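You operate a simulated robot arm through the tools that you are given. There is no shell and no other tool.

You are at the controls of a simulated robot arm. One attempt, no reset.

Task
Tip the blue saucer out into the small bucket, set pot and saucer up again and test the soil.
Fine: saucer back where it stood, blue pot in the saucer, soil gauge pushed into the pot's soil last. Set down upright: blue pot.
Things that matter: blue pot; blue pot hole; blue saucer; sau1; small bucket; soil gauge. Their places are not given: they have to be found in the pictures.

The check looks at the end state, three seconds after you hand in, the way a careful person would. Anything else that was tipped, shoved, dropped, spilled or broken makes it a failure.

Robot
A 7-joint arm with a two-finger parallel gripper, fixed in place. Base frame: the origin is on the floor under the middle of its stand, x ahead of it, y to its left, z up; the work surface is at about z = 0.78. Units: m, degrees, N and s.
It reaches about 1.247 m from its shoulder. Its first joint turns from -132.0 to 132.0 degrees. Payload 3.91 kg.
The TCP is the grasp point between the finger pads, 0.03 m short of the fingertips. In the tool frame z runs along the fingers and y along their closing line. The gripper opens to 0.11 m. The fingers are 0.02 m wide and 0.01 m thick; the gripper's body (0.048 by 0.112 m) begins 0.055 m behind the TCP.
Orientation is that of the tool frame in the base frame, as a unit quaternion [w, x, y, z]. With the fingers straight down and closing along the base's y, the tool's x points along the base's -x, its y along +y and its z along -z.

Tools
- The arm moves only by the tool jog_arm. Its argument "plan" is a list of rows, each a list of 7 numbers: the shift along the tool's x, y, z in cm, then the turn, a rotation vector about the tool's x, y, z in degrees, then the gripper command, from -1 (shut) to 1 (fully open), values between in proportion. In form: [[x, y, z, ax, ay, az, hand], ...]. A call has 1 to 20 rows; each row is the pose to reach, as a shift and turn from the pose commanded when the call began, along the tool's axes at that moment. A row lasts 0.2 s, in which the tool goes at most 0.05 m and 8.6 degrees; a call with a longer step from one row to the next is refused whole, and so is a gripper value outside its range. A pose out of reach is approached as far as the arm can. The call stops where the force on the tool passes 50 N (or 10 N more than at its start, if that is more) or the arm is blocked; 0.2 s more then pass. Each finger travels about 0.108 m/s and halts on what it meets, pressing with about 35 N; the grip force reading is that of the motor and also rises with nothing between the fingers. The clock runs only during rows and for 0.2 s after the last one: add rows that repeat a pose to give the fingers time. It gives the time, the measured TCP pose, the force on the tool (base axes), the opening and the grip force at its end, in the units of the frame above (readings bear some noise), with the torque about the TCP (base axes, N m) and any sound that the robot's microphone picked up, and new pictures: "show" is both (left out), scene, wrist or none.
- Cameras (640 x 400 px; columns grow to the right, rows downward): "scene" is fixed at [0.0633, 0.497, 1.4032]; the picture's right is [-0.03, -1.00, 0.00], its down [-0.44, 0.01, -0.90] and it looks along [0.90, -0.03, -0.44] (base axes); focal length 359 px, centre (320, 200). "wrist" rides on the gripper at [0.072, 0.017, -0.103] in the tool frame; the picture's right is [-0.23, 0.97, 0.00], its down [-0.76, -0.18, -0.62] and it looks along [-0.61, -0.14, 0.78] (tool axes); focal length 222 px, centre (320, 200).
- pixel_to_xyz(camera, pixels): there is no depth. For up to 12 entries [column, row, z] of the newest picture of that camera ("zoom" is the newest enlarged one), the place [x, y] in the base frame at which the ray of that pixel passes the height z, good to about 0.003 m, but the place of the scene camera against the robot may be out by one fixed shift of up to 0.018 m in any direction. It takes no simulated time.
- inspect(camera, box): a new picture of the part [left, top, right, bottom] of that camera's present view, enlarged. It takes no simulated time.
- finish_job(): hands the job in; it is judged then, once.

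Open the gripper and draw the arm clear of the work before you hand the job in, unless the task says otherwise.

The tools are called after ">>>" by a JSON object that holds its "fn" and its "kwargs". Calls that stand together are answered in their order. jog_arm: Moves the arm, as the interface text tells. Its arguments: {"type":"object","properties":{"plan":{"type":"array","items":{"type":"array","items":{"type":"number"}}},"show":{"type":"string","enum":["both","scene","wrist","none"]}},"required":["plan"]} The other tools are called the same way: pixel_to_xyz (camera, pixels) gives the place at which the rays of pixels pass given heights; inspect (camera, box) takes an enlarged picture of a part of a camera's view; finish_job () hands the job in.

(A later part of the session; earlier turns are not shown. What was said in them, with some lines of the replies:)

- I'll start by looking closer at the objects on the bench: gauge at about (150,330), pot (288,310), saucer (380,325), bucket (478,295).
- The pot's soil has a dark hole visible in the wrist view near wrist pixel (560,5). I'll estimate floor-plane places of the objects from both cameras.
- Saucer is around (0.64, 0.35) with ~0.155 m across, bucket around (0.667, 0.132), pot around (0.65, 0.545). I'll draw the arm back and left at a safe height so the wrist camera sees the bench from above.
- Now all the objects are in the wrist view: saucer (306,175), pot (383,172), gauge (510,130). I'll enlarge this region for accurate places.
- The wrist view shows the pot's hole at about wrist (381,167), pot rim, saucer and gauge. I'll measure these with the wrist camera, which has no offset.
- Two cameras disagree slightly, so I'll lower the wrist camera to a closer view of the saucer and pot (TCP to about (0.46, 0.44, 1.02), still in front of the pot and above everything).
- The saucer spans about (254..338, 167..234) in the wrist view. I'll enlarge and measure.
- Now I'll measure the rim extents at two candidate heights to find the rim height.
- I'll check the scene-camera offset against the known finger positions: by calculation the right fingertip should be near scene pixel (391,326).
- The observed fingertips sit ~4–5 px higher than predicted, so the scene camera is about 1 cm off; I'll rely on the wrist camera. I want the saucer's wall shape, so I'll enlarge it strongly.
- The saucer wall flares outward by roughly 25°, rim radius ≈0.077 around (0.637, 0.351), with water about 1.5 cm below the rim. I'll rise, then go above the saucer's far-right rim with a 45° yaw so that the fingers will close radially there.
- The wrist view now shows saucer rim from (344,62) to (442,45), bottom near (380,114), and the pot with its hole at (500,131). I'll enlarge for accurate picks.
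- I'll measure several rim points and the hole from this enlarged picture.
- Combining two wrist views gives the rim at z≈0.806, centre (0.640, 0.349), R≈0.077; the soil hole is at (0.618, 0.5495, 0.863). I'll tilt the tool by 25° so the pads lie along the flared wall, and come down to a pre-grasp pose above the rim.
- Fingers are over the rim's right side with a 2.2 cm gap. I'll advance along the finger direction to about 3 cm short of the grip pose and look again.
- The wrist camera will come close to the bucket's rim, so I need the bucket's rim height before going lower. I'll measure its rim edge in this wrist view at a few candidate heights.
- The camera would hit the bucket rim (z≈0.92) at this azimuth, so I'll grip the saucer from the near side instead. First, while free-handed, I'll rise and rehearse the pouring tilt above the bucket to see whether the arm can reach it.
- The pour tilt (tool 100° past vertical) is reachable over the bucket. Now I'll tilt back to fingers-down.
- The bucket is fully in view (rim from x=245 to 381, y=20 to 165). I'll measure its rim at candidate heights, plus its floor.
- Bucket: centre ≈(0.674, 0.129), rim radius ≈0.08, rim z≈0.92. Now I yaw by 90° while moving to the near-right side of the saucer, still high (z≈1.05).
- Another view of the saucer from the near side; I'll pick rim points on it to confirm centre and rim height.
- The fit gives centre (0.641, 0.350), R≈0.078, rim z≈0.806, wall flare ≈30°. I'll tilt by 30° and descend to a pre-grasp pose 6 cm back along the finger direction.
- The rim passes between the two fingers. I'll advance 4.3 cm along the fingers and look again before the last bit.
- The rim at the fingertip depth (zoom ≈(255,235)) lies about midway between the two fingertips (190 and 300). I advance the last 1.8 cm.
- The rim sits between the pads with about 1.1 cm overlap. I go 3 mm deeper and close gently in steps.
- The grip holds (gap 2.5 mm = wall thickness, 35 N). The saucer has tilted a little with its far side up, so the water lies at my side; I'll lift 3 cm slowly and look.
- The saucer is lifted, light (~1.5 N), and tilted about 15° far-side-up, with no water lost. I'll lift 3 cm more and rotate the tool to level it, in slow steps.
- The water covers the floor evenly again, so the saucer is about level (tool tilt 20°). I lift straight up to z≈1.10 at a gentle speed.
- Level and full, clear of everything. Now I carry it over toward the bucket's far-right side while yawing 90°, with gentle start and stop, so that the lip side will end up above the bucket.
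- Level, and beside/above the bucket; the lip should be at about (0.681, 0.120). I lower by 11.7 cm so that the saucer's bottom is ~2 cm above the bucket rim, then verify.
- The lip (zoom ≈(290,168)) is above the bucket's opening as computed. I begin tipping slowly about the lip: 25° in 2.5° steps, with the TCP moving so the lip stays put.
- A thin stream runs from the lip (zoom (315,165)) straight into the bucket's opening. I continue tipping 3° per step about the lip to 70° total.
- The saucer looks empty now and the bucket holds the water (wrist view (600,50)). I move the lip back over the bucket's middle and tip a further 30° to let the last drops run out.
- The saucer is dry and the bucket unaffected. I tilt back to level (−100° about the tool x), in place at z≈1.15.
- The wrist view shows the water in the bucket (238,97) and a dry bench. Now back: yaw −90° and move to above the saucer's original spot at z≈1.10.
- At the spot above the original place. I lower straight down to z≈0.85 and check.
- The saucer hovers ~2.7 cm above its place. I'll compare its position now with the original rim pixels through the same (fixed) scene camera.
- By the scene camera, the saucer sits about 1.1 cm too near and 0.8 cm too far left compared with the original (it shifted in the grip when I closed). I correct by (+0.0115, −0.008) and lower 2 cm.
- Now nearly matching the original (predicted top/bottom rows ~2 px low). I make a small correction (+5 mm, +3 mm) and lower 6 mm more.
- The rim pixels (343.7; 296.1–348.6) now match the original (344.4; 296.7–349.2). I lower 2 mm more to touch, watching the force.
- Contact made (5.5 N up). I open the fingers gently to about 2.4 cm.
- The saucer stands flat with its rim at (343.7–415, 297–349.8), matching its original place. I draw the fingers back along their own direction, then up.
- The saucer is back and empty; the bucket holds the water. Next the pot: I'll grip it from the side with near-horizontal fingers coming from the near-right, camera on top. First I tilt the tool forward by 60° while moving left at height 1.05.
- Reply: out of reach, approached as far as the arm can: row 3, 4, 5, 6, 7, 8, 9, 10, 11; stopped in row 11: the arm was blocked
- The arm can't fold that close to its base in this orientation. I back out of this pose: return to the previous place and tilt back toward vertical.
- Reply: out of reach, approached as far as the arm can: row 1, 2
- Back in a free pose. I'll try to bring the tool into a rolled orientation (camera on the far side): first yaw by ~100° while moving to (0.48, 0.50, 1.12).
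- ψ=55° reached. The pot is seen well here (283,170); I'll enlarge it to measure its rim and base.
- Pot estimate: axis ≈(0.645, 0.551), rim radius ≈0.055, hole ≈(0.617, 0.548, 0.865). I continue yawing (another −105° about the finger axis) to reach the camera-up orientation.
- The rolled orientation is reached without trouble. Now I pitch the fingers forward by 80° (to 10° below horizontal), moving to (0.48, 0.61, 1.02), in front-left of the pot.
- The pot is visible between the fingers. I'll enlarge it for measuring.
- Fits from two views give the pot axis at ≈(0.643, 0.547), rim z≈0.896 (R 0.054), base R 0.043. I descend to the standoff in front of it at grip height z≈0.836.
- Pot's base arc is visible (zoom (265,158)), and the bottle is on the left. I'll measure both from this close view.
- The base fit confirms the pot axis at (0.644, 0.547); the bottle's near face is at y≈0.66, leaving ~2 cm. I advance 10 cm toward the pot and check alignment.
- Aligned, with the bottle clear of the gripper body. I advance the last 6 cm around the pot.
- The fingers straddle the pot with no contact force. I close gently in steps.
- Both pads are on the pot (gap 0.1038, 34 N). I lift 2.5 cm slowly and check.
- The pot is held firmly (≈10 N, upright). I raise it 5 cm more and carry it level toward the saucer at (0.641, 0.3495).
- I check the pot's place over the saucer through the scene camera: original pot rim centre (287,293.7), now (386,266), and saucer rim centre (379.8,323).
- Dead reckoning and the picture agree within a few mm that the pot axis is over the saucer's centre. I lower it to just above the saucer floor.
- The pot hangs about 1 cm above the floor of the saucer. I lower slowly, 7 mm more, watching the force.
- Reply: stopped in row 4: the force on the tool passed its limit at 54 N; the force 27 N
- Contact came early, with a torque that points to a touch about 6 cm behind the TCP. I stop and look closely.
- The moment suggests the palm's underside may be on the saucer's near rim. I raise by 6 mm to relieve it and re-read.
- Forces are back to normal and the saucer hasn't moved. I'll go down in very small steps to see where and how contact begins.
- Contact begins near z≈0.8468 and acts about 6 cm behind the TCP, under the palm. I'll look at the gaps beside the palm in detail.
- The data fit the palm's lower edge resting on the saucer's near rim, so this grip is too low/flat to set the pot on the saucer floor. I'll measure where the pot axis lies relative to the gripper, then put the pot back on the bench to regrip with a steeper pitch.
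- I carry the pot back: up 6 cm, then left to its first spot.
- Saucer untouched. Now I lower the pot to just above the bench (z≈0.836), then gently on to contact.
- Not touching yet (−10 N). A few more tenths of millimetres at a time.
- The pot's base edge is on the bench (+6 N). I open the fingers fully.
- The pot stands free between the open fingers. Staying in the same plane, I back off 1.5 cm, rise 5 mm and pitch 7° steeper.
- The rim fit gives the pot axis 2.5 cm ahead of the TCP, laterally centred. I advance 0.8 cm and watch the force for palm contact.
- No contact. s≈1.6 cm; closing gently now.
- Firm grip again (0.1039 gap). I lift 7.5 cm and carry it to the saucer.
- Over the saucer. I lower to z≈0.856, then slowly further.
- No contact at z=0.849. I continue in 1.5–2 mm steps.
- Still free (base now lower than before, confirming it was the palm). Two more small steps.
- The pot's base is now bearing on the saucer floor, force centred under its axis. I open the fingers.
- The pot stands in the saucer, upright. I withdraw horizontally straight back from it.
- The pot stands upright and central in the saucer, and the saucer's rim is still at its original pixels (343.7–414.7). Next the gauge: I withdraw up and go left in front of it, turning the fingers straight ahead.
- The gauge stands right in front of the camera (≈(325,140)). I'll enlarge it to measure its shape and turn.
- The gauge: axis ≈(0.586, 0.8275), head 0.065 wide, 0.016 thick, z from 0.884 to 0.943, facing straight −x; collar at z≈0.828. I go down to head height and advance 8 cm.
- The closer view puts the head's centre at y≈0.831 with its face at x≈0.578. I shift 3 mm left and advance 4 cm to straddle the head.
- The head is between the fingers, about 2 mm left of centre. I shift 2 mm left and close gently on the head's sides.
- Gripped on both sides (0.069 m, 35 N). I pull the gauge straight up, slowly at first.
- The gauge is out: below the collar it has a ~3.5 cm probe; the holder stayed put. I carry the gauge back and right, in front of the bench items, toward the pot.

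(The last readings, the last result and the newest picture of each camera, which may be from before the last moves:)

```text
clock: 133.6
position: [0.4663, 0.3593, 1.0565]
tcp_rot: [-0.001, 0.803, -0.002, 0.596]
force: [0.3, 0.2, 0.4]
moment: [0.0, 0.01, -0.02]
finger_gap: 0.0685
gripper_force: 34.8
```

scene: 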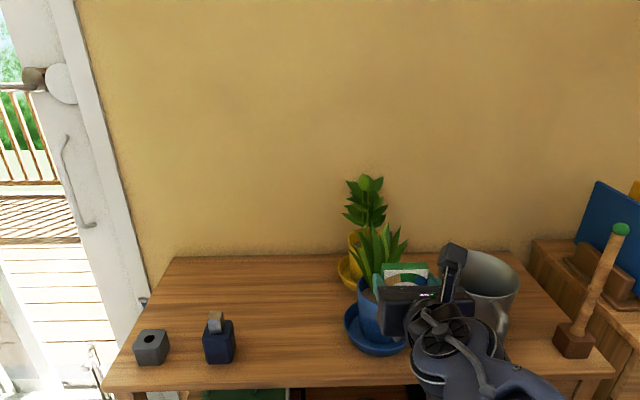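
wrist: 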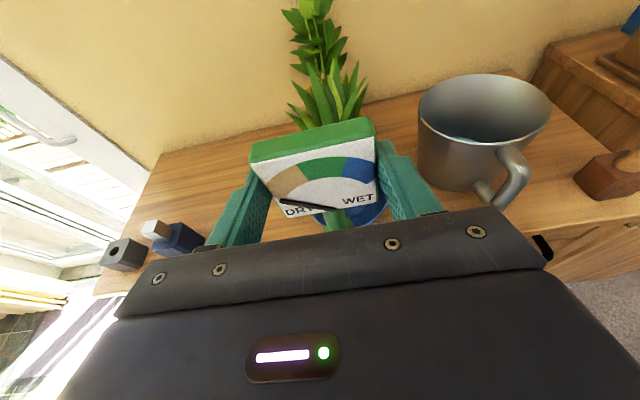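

Holding the gauge in front of the pot. To see the soil hole I pitch the hand 30° down for a moment (gauge is clear of everything) and back up a little.

>>> {"fn": "jog_arm", "kwargs": {"plan": [[-0.15, 0, -0.5, 0, -6, 0, -0.8], [-0.3, 0, -1.0, 0, -12, 0, -0.8], [-0.45, 0, -1.5, 0, -18, 0, -0.8], [-0.6, 0, -2.0, 0, -24, 0, -0.8], [-0.75, 0, -2.5, 0, -30, 0, -0.8], [-0.75, 0, -2.5, 0, -30, 0, -0.8]], "show": "both"}}

>>> {"fn": "inspect", "kwargs": {"camera": "wrist", "box": [240, 20, 440, 160]}}

```text
clock: 135.0
position: [0.441, 0.361, 1.0562]
tcp_rot: [-0.002, 0.93, -0.003, 0.368]
force: [-0.4, 0.6, -0.9]
moment: [0.0, -0.01, 0.01]
finger_gap: 0.0691
gripper_force: 34.7
```

scene: 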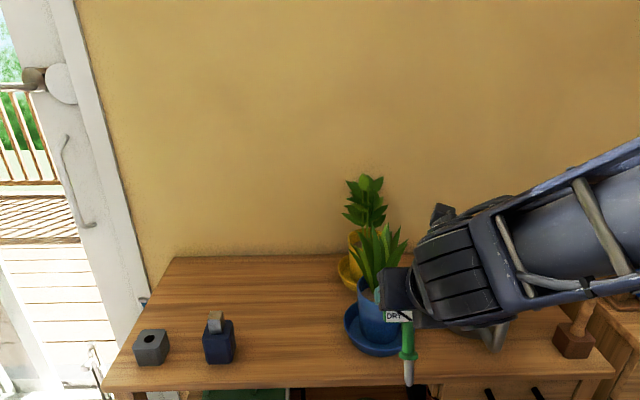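
wrist: 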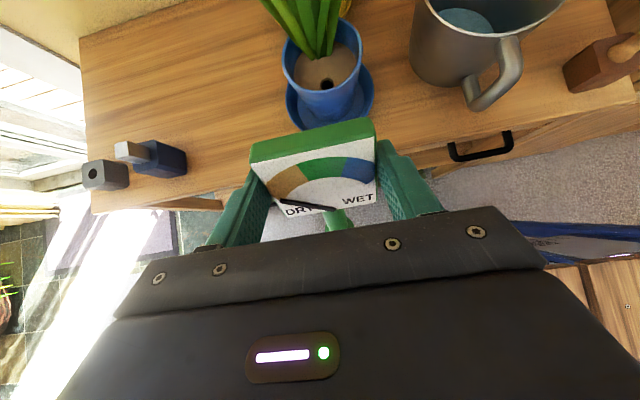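

```text
2.86 times, centred on (340, 90) of wrist
```

zoom: 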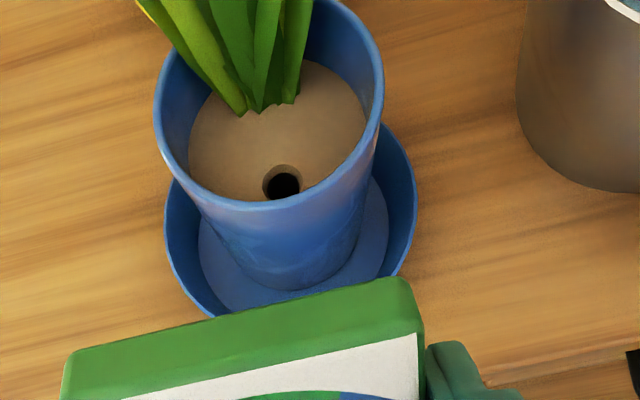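

The hole is clearly visible (zoom (282,182)). I measure it and the pot rim, and zoom on the holder's hole for calibration.

>>> {"fn": "pixel_to_xyz", "kwargs": {"camera": "zoom", "pixels": [[282, 182, 0.866], [282, 182, 0.87], [262, 180, 0.87], [302, 185, 0.87], [153, 115, 0.901], [385, 80, 0.901], [250, 208, 0.901], [330, 185, 0.901], [190, 190, 0.901], [366, 150, 0.901], [165, 220, 0.807], [418, 190, 0.807]]}}

>>> {"fn": "inspect", "kwargs": {"camera": "wrist", "box": [70, 130, 150, 200]}}

```text
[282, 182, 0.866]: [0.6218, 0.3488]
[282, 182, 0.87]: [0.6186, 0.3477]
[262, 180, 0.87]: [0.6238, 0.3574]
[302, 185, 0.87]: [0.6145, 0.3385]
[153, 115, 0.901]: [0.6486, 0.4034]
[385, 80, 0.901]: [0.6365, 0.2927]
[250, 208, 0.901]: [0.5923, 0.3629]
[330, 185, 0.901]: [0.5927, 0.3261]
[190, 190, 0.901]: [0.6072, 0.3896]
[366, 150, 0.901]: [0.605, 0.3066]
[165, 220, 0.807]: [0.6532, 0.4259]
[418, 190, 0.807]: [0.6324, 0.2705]
```

```text
5.71 times, centred on (110, 165) of wrist
```

zoom: 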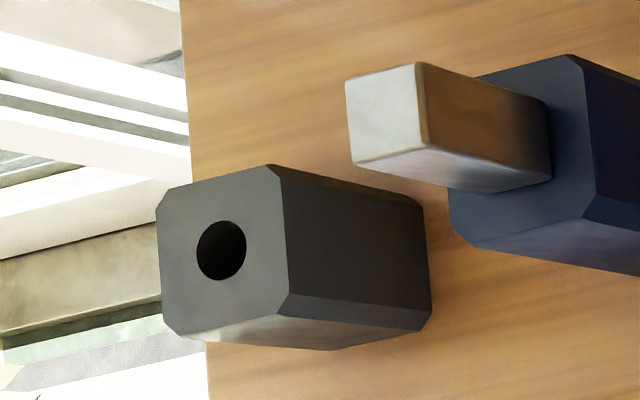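

>>> {"fn": "pixel_to_xyz", "kwargs": {"camera": "zoom", "pixels": [[221, 250, 0.822], [221, 250, 0.826], [221, 250, 0.83], [332, 350, 0.78], [205, 340, 0.78], [430, 300, 0.78]]}}

```text
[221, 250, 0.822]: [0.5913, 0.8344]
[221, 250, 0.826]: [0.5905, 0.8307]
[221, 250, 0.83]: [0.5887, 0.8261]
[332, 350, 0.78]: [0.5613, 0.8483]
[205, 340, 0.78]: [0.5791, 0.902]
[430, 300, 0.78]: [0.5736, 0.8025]
```

Hole at (0.618, 0.348, z≈0.87), pot rim centre (0.6435, 0.3475). The gauge's axis is ~1.4 cm ahead of the TCP. I pitch back so the gauge is vertical again, rising to z≈1.09 and lining up in y.

>>> {"fn": "jog_arm", "kwargs": {"plan": [[0.75, 0.22, -0.1, 0, 5, 0, -0.8], [1.5, 0.43, -0.17, 0, 10, 0, -0.8], [2.2, 0.65, -0.25, 0, 15, 0, -0.8], [3.0, 0.87, -0.33, 0, 20, 0, -0.8], [3.7, 1.1, -0.42, 0, 25, 0, -0.8], [4.45, 1.3, -0.5, 0, 30, 0, -0.8], [4.45, 1.3, -0.5, 0, 30, 0, -0.8]], "show": "both"}}

>>> {"fn": "inspect", "kwargs": {"camera": "scene", "box": [300, 180, 480, 340]}}

```text
clock: 136.6
position: [0.4724, 0.3472, 1.0928]
tcp_rot: [0.0, 0.803, -0.004, 0.596]
force: [0.5, 0.3, -0.3]
moment: [-0.01, -0.02, -0.03]
finger_gap: 0.0691
gripper_force: 35.3
```

scene: 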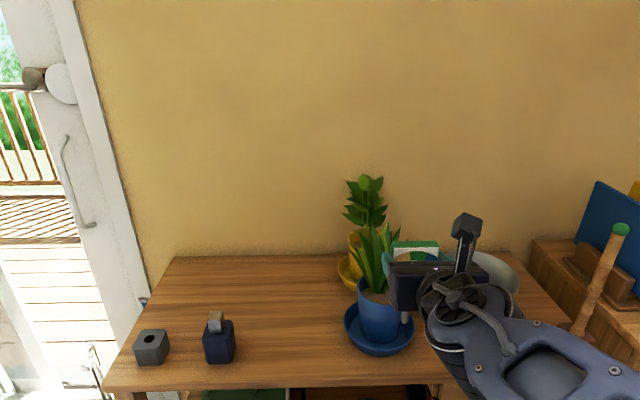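
wrist: 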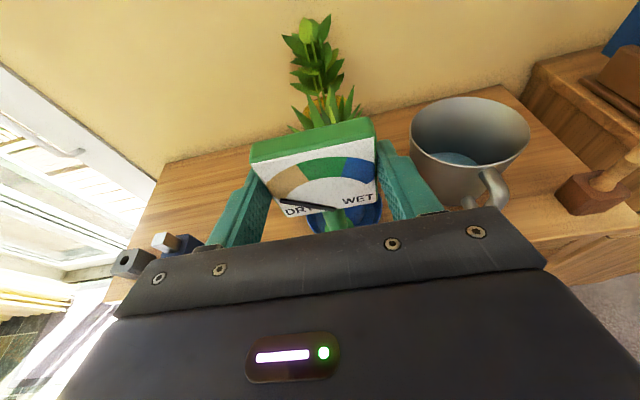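

```text
2.50 times, centred on (390, 260) of scene
```

zoom: 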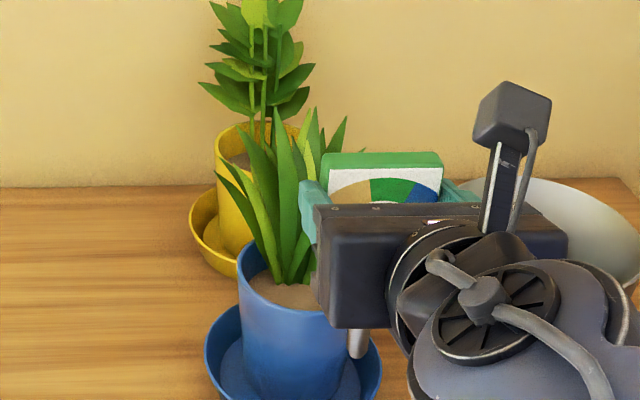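

The gauge is vertical in line with the hole. I advance 13 cm at this height so the probe is above the hole (tip z≈0.966, over the rim).

>>> {"fn": "jog_arm", "kwargs": {"plan": [[0.6, -0.02, 2, 0, 0, 0, -0.8], [1.3, -0.03, 4.4, 0, 0, 0, -0.8], [2.1, -0.05, 6.9, 0, 0, 0, -0.8], [2.85, -0.06, 9.4, 0, 0, 0, -0.8], [3.5, -0.08, 11.5, 0, 0, 0, -0.8], [3.82, -0.08, 12.6, 0, 0, 0, -0.8], [3.82, -0.08, 12.6, 0, 0, 0, -0.8]], "show": "both"}}

>>> {"fn": "inspect", "kwargs": {"camera": "scene", "box": [300, 200, 480, 360]}}

>>> {"fn": "inspect", "kwargs": {"camera": "wrist", "box": [160, 0, 500, 240]}}

```text
clock: 138.2
position: [0.6004, 0.348, 1.0913]
tcp_rot: [0.0, 0.802, -0.003, 0.597]
force: [0.1, -0.5, -1.3]
moment: [0.03, 0.0, -0.01]
finger_gap: 0.0689
gripper_force: 35.1
```

scene: 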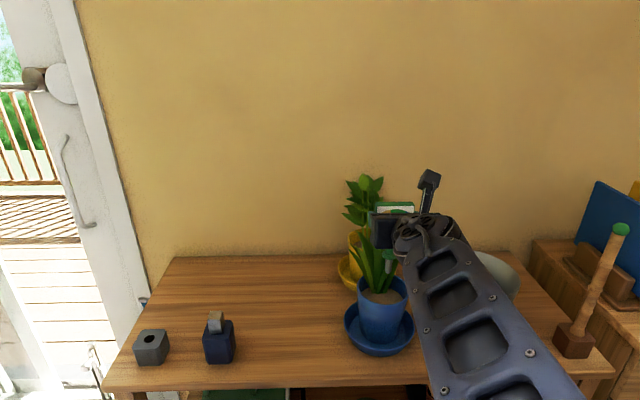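
wrist: 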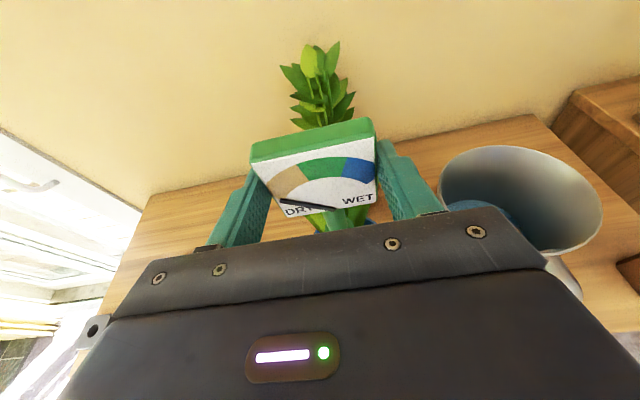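

```text
2.50 times, centred on (390, 280) of scene
```

zoom: 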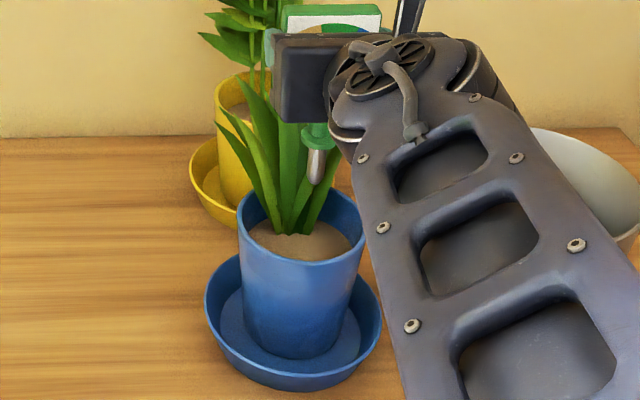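

```text
1.67 times, centred on (330, 120) of wrist
```

zoom: 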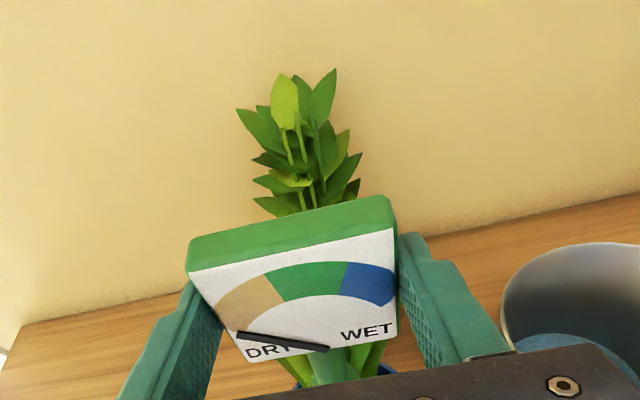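

I'll check the alignment in the scene view: probe tip at zoom (315,182) versus the pot rim.

>>> {"fn": "inspect", "kwargs": {"camera": "scene", "box": [345, 240, 425, 310]}}

>>> {"fn": "jog_arm", "kwargs": {"plan": [[0, 0, 0, 0, 0, 0, -0.8]], "show": "none"}}

>>> {"fn": "jog_arm", "kwargs": {"plan": [[0, 0, 0, 0, 0, 0, -0.8]], "show": "none"}}

```text
5.71 times, centred on (385, 275) of scene
```

zoom: 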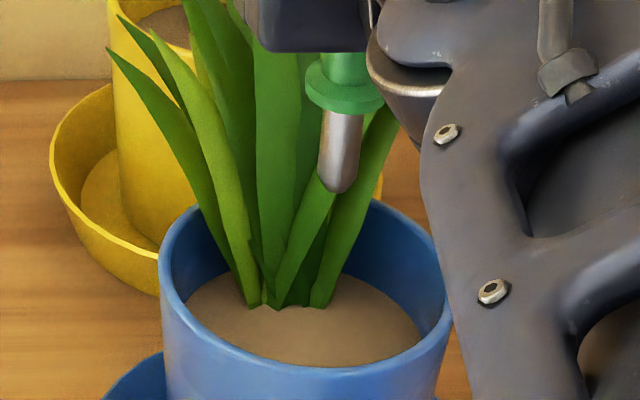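

```text
clock: 138.6
position: [0.6031, 0.3472, 1.0902]
tcp_rot: [-0.001, 0.803, -0.003, 0.596]
force: [-0.2, -0.6, -0.3]
moment: [0.0, -0.02, -0.02]
finger_gap: 0.0689
gripper_force: 35.0
```

```text
clock: 139.0
position: [0.6019, 0.3475, 1.0902]
tcp_rot: [0.0, 0.803, -0.003, 0.596]
force: [0.5, 0.3, -0.5]
moment: [-0.01, 0.04, -0.01]
finger_gap: 0.069
gripper_force: 34.7
```

>>> {"fn": "pixel_to_xyz", "kwargs": {"camera": "scene", "pixels": [[388.5, 272.5, 0.9636], [383.1, 290, 0.901], [357.2, 286.7, 0.901], [408.8, 291.9, 0.901], [382, 305, 0.901], [390, 275, 0.901], [385, 298, 0.869]]}}

```text
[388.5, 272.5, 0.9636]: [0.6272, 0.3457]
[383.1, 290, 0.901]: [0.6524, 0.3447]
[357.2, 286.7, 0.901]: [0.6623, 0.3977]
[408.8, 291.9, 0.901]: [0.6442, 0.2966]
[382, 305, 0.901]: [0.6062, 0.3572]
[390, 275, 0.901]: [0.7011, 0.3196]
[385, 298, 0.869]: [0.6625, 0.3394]
```

The tip is ~2 mm short in x of the hole's place. I shift +2 mm and lower 8.5 cm until the tip is just above the soil.

>>> {"fn": "jog_arm", "kwargs": {"plan": [[-1.2, 0, 0.55, 0, 0, 0, -0.8], [-2.8, 0, 1.05, 0, 0, 0, -0.8], [-4.5, 0, 1.57, 0, 0, 0, -0.8], [-6.1, 0, 2.06, 0, 0, 0, -0.8], [-7.4, 0, 2.45, 0, 0, 0, -0.8], [-8.08, 0, 2.66, 0, 0, 0, -0.8], [-8.08, 0, 2.66, 0, 0, 0, -0.8]], "show": "both"}}

>>> {"fn": "inspect", "kwargs": {"camera": "scene", "box": [335, 230, 435, 330]}}

>>> {"fn": "inspect", "kwargs": {"camera": "wrist", "box": [200, 80, 460, 240]}}

```text
clock: 140.6
position: [0.6048, 0.3479, 1.0056]
tcp_rot: [0.0, 0.803, -0.004, 0.596]
force: [0.6, 0.0, -0.8]
moment: [-0.04, 0.04, 0.01]
finger_gap: 0.0692
gripper_force: 34.7
```

scene: 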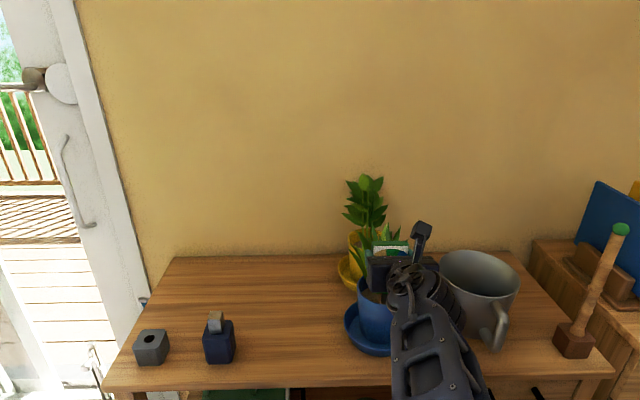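
wrist: 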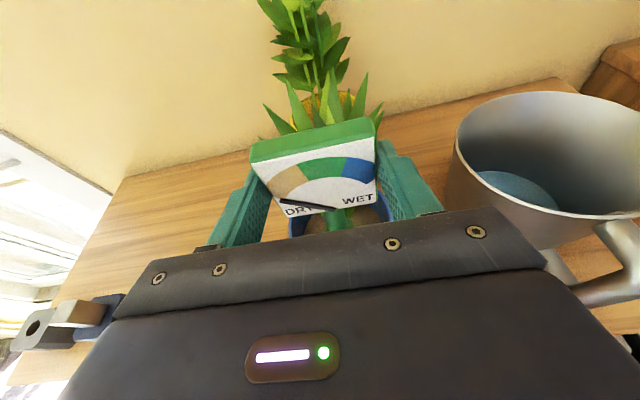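

```text
4.00 times, centred on (385, 280) of scene
```

zoom: 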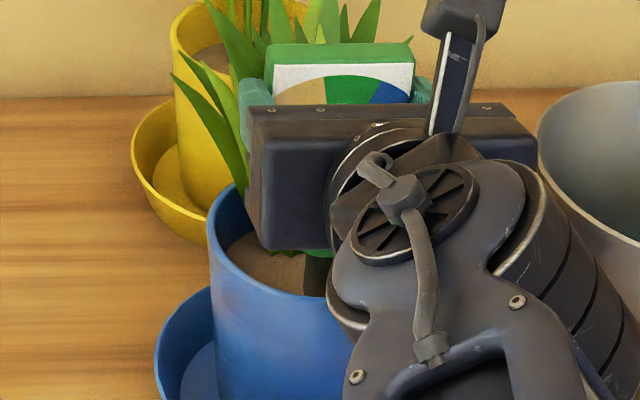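

```text
2.46 times, centred on (330, 160) of wrist
```

zoom: 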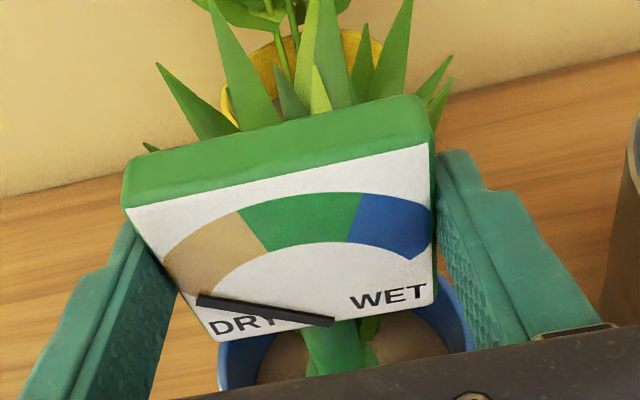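

No contact with leaves or pot; the tip is ~1 cm above the soil. I lower 1.4 cm and read the force.

>>> {"fn": "jog_arm", "kwargs": {"plan": [[-0.4, 0, 0.12, 0, 0, 0, -0.8], [-0.8, 0, 0.24, 0, 0, 0, -0.8], [-1.15, 0, 0.35, 0, 0, 0, -0.8], [-1.34, 0, 0.41, 0, 0, 0, -0.8], [-1.34, 0, 0.41, 0, 0, 0, -0.8]], "show": "none"}}

```text
clock: 141.8
position: [0.6047, 0.348, 0.992]
tcp_rot: [-0.001, 0.803, -0.003, 0.596]
force: [-2.3, 0.8, -1.5]
moment: [0.1, 0.29, -0.01]
finger_gap: 0.0688
gripper_force: 34.5
```

The tip is inside the hole and leans lightly on its far side (−2.3 N in x). I shift back 2 mm and read again.

>>> {"fn": "jog_arm", "kwargs": {"plan": [[-0.03, 0, -0.1, 0, 0, 0, -0.8], [-0.058, 0, -0.19, 0, 0, 0, -0.8], [-0.058, 0, -0.19, 0, 0, 0, -0.8]], "show": "none"}}

```text
clock: 142.6
position: [0.6023, 0.3484, 0.9918]
tcp_rot: [0.0, 0.803, -0.003, 0.596]
force: [-0.2, -0.5, -1.2]
moment: [-0.02, -0.02, 0.0]
finger_gap: 0.069
gripper_force: 34.6
```

Free again. Now I push down 1 cm.

>>> {"fn": "jog_arm", "kwargs": {"plan": [[-0.3, 0, 0.09, 0, 0, 0, -0.8], [-0.6, 0, 0.18, 0, 0, 0, -0.8], [-0.96, 0, 0.29, 0, 0, 0, -0.8], [-0.96, 0, 0.29, 0, 0, 0, -0.8]], "show": "none"}}

```text
clock: 143.6
position: [0.6021, 0.3462, 0.9821]
tcp_rot: [-0.001, 0.803, -0.003, 0.596]
force: [0.1, 1.1, -1.1]
moment: [-0.02, 0.01, -0.02]
finger_gap: 0.069
gripper_force: 35.2
```

Going in freely (z=0.982). Another 1 cm.

>>> {"fn": "jog_arm", "kwargs": {"plan": [[-0.3, 0, 0.09, 0, 0, 0, -0.8], [-0.6, 0, 0.18, 0, 0, 0, -0.8], [-0.96, 0, 0.29, 0, 0, 0, -0.8], [-0.96, 0, 0.29, 0, 0, 0, -0.8]], "show": "both"}}

>>> {"fn": "inspect", "kwargs": {"camera": "wrist", "box": [200, 80, 460, 240]}}

```text
clock: 144.6
position: [0.6008, 0.3487, 0.9728]
tcp_rot: [-0.001, 0.803, -0.002, 0.596]
force: [0.5, -0.1, -0.5]
moment: [0.02, 0.05, 0.0]
finger_gap: 0.0688
gripper_force: 35.1
```

scene: 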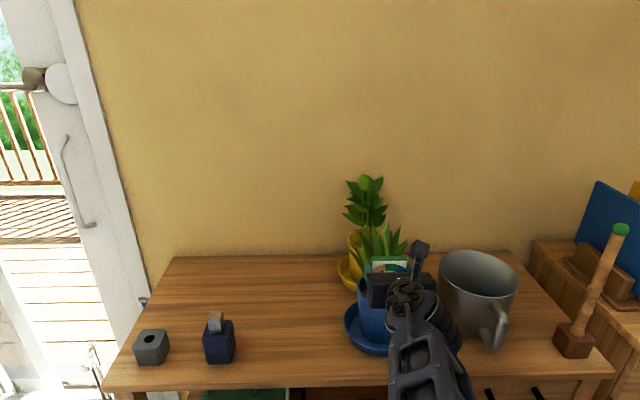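
wrist: 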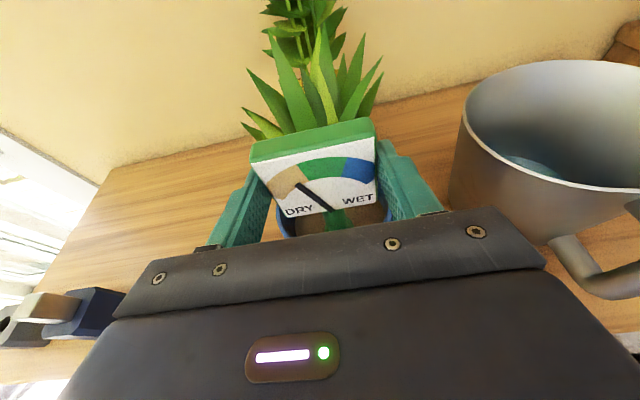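

```text
2.46 times, centred on (330, 160) of wrist
```

zoom: 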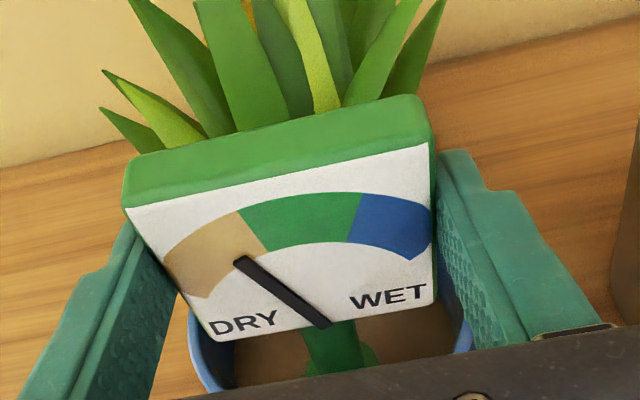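

The needle has begun to move. I keep pushing gently until the collar meets the soil (expected z≈0.961).

>>> {"fn": "jog_arm", "kwargs": {"plan": [[-0.25, 0, 0.075, 0, 0, 0, -0.8], [-0.5, 0, 0.15, 0, 0, 0, -0.8], [-0.77, 0, 0.23, 0, 0, 0, -0.8], [-0.77, 0, 0.23, 0, 0, 0, -0.8]], "show": "none"}}

>>> {"fn": "jog_arm", "kwargs": {"plan": [[-0.15, 0, 0.045, 0, 0, 0, -0.8], [-0.29, 0, 0.087, 0, 0, 0, -0.8], [-0.29, 0, 0.087, 0, 0, 0, -0.8]], "show": "none"}}

```text
clock: 145.6
position: [0.6015, 0.3486, 0.9641]
tcp_rot: [0.0, 0.802, -0.004, 0.597]
force: [-1.3, 0.2, -1.0]
moment: [-0.02, -0.01, 0.03]
finger_gap: 0.0691
gripper_force: 34.4
```

```text
clock: 146.4
position: [0.6033, 0.3474, 0.9616]
tcp_rot: [0.0, 0.803, -0.003, 0.596]
force: [-0.3, 0.7, -0.4]
moment: [0.01, -0.01, 0.02]
finger_gap: 0.0689
gripper_force: 35.6
```

Still free at z=0.9616. A few more millimetres in small steps.

>>> {"fn": "jog_arm", "kwargs": {"plan": [[-0.1, 0, 0.03, 0, 0, 0, -0.8], [-0.2, 0, 0.06, 0, 0, 0, -0.8], [-0.29, 0, 0.087, 0, 0, 0, -0.8], [-0.29, 0, 0.087, 0, 0, 0, -0.8]], "show": "both"}}

>>> {"fn": "inspect", "kwargs": {"camera": "wrist", "box": [200, 80, 460, 240]}}

```text
clock: 147.4
position: [0.6014, 0.3469, 0.9597]
tcp_rot: [-0.001, 0.803, -0.004, 0.597]
force: [0.8, 0.4, 34.4]
moment: [-0.03, -0.66, 0.01]
finger_gap: 0.0692
gripper_force: 35.2
```

scene: 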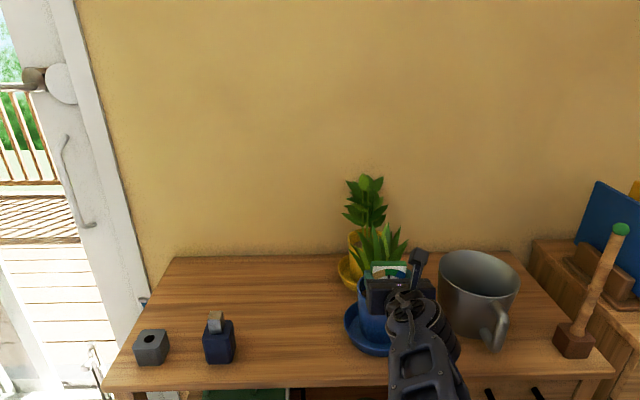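
wrist: 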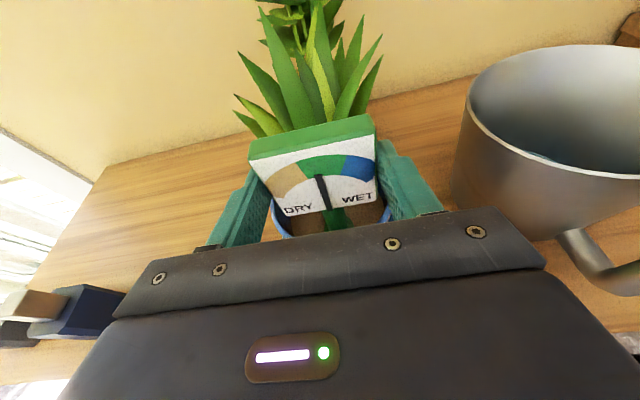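

```text
2.46 times, centred on (330, 160) of wrist
```

zoom: 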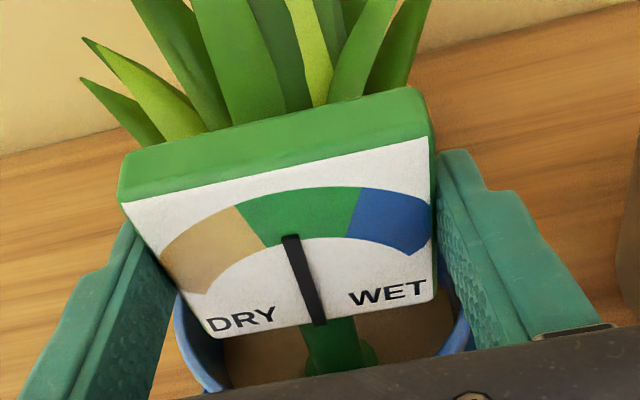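

The collar is on the soil (34 N) and the needle points into the green. I relax the pressure by about 1 mm and open the fingers slowly.

>>> {"fn": "jog_arm", "kwargs": {"plan": [[0.1, 0, -0.03, 0, 0, 0, -0.8], [0.1, 0, -0.03, 0, 0, 0, -0.8]], "show": "none"}}

>>> {"fn": "jog_arm", "kwargs": {"plan": [[0, 0, 0, 0, 0, 0, 0.28], [0, 0, 0, 0, 0, 0, 0.32], [0, 0, 0, 0, 0, 0, 0.4], [0, 0, 0, 0, 0, 0, 0.5], [0, 0, 0, 0, 0, 0, 0.65], [0, 0, 0, 0, 0, 0, 0.65]], "show": "both"}}

>>> {"fn": "inspect", "kwargs": {"camera": "wrist", "box": [160, 40, 500, 240]}}

```text
clock: 148.0
position: [0.6015, 0.3477, 0.9577]
tcp_rot: [0.0, 0.803, -0.004, 0.596]
force: [-2.0, -1.1, 25.9]
moment: [-0.2, -0.29, -0.01]
finger_gap: 0.0691
gripper_force: 35.2
```

```text
clock: 149.4
position: [0.6027, 0.3474, 0.9593]
tcp_rot: [0.0, 0.803, -0.003, 0.596]
force: [0.1, 0.7, -0.6]
moment: [0.01, -0.04, -0.02]
finger_gap: 0.0908
gripper_force: 0.0
```

scene: 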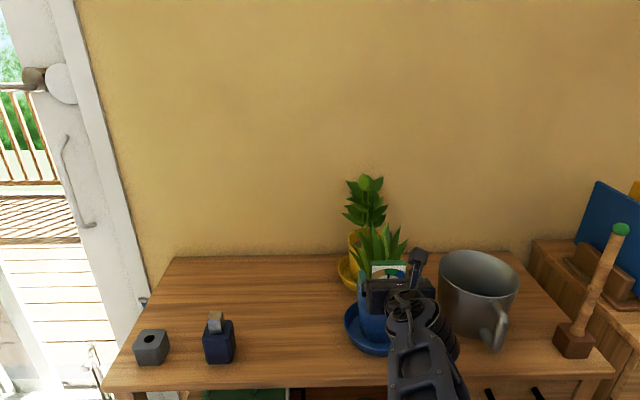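
wrist: 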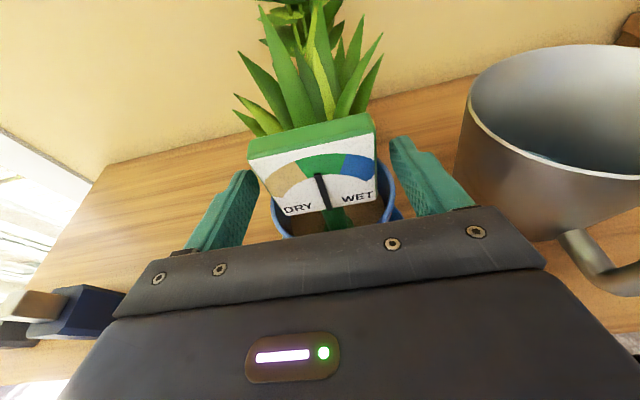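

```text
1.88 times, centred on (330, 140) of wrist
```

zoom: 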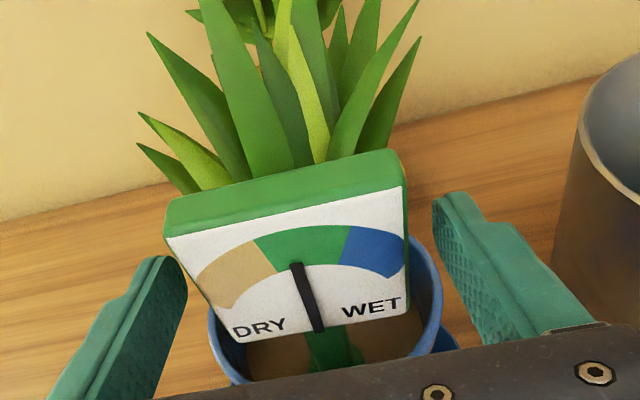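

The gauge stands by itself with its needle in the green. I open fully and withdraw straight back.

>>> {"fn": "jog_arm", "kwargs": {"plan": [[0, 0, 0, 0, 0, 0, 0.85], [0, 0, 0, 0, 0, 0, 1], [-0.29, 0, -0.96, 0, 0, 0, 1], [-0.6, 0, -1.9, 0, 0, 0, 1], [-1.16, 0, -3.8, 0, 0, 0, 1], [-2.0, 0, -6.7, 0, 0, 0, 1], [-2.9, 0, -9.6, 0, 0, 0, 1], [-3.5, 0, -11.5, 0, 0, 0, 1], [-3.5, 0, -11.5, 0, 0, 0, 1]], "show": "both"}}

>>> {"fn": "inspect", "kwargs": {"camera": "wrist", "box": [200, 0, 460, 200]}}

>>> {"fn": "inspect", "kwargs": {"camera": "scene", "box": [320, 200, 450, 370]}}

```text
clock: 151.4
position: [0.4809, 0.3478, 0.9571]
tcp_rot: [0.001, 0.803, -0.004, 0.596]
force: [-0.4, 0.1, 0.2]
moment: [-0.02, 0.0, 0.04]
finger_gap: 0.1101
gripper_force: 0.0
```

scene: 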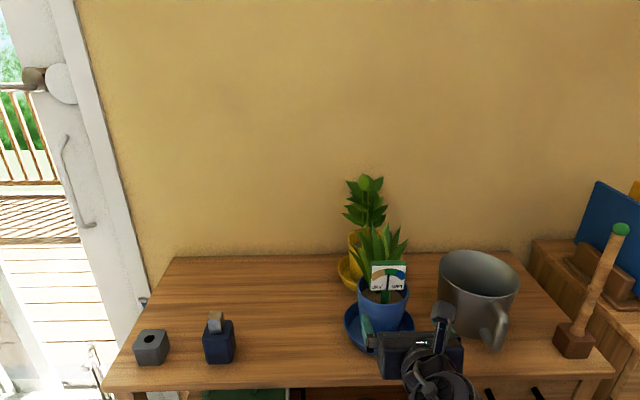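
wrist: 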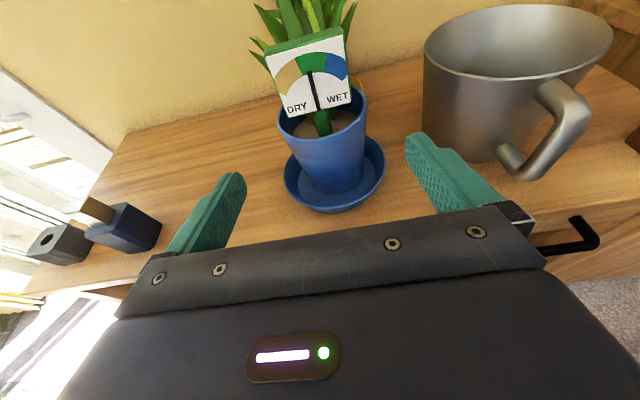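

```text
2.00 times, centred on (330, 100) of wrist
```

zoom: 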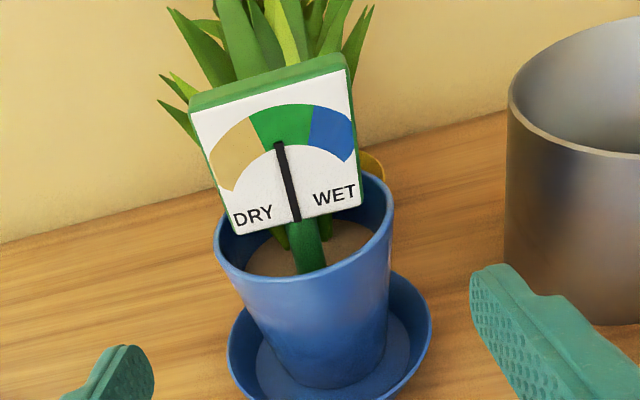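

```text
2.35 times, centred on (385, 285) of scene
```

zoom: 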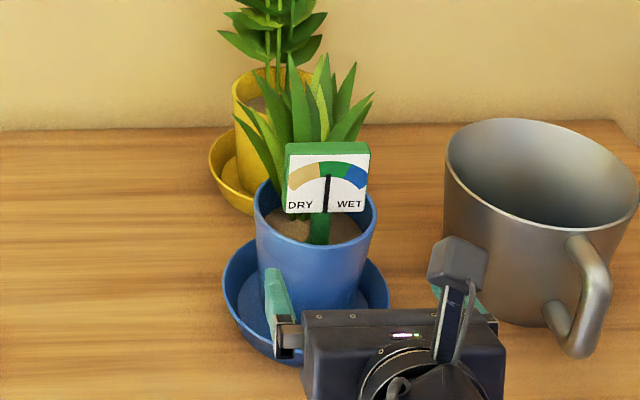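

Everything is in place: gauge upright in the pot, pot in the saucer. I lift the arm clear of the work.

>>> {"fn": "jog_arm", "kwargs": {"plan": [[2, 0, -1.5, 0, 0, 0, 1], [5, 0, -2.5, 0, 0, 0, 1], [8.5, -1, -3.5, 0, 0, 0, 1], [12, -2, -4.5, 0, 0, 0, 1], [15.5, -3, -5.5, 0, 0, 0, 1], [19, -4, -6.5, 0, 0, 0, 1], [22.5, -5, -7.5, 0, 0, 0, 1], [22.5, -5, -7.5, 0, 0, 0, 1]], "show": "both"}}

>>> {"fn": "inspect", "kwargs": {"camera": "scene", "box": [330, 220, 540, 370]}}

>>> {"fn": "inspect", "kwargs": {"camera": "scene", "box": [100, 260, 340, 390]}}

```text
clock: 153.2
position: [0.4755, 0.3969, 1.1963]
tcp_rot: [0.0, 0.803, -0.004, 0.596]
force: [-0.2, 0.1, -0.1]
moment: [0.01, 0.01, -0.01]
finger_gap: 0.1099
gripper_force: 0.1
```

scene: 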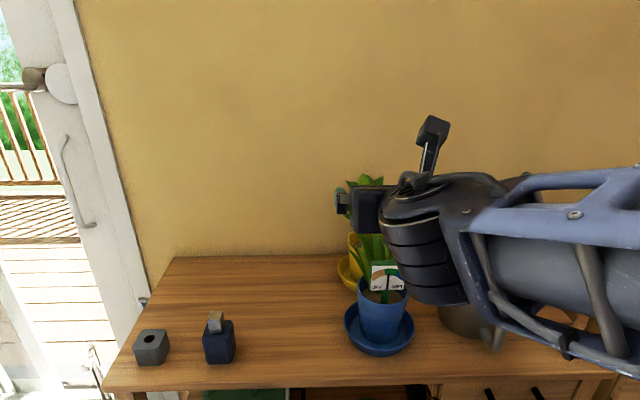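
wrist: 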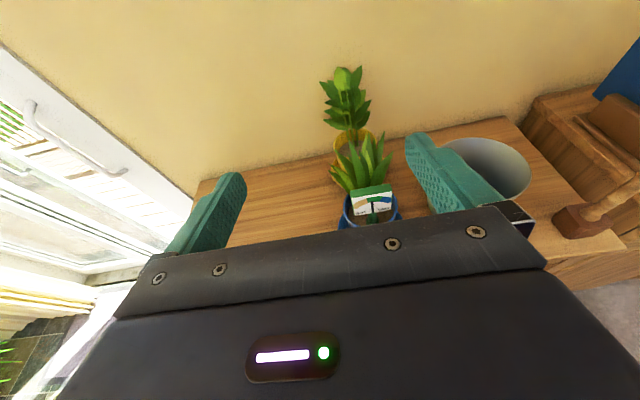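

```text
2.67 times, centred on (435, 295) of scene
```

zoom: 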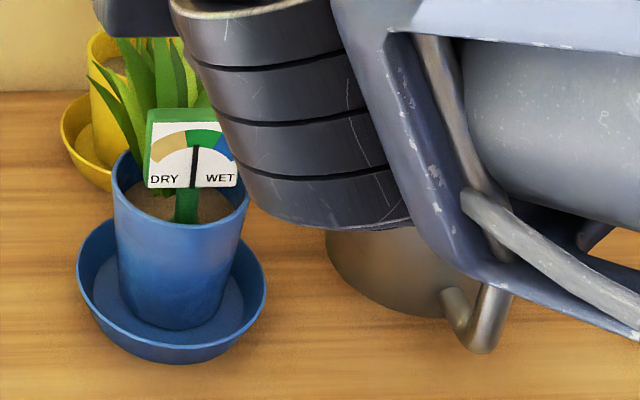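

```text
2.67 times, centred on (220, 325) of scene
```

zoom: 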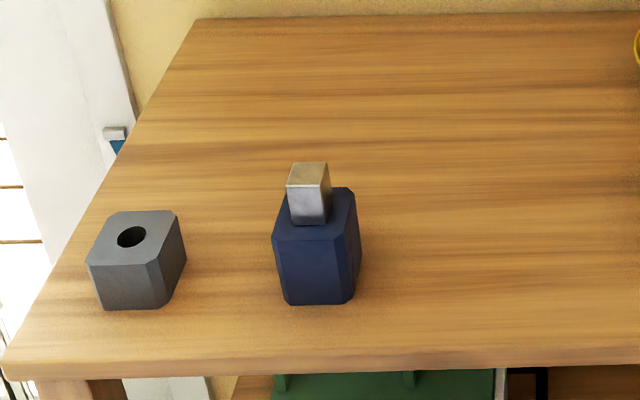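

The saucer is at its original pixels (343.6–415.1), the pot stands upright in it, and the gauge is in the soil. The water is in the bucket, nothing else on the bench has moved, the gripper is open and the arm is clear. I hand in the job.

>>> {"fn": "finish_job", "kwargs": {}}

```text
The job is handed in.
```

The job is done and handed in; I haven't seen the result of the check.

- **Saucer:** I tipped it out into the small bucket and saw no spill. It is back where it stood, matching its starting position in the scene camera to about a pixel.
- **Pot:** The blue pot stands upright in the middle of the saucer.
- **Gauge:** It went in last, in the hole in the pot's soil, until its collar touched the soil. The needle reads in the green.

Setting the pot in the saucer took two tries. On the first, the underside of the gripper touched the saucer's rim, so I put the pot back on the bench and gripped it at a steeper angle. The saucer did not move.

Nothing else on the bench was moved. The gripper is open and the arm is clear.
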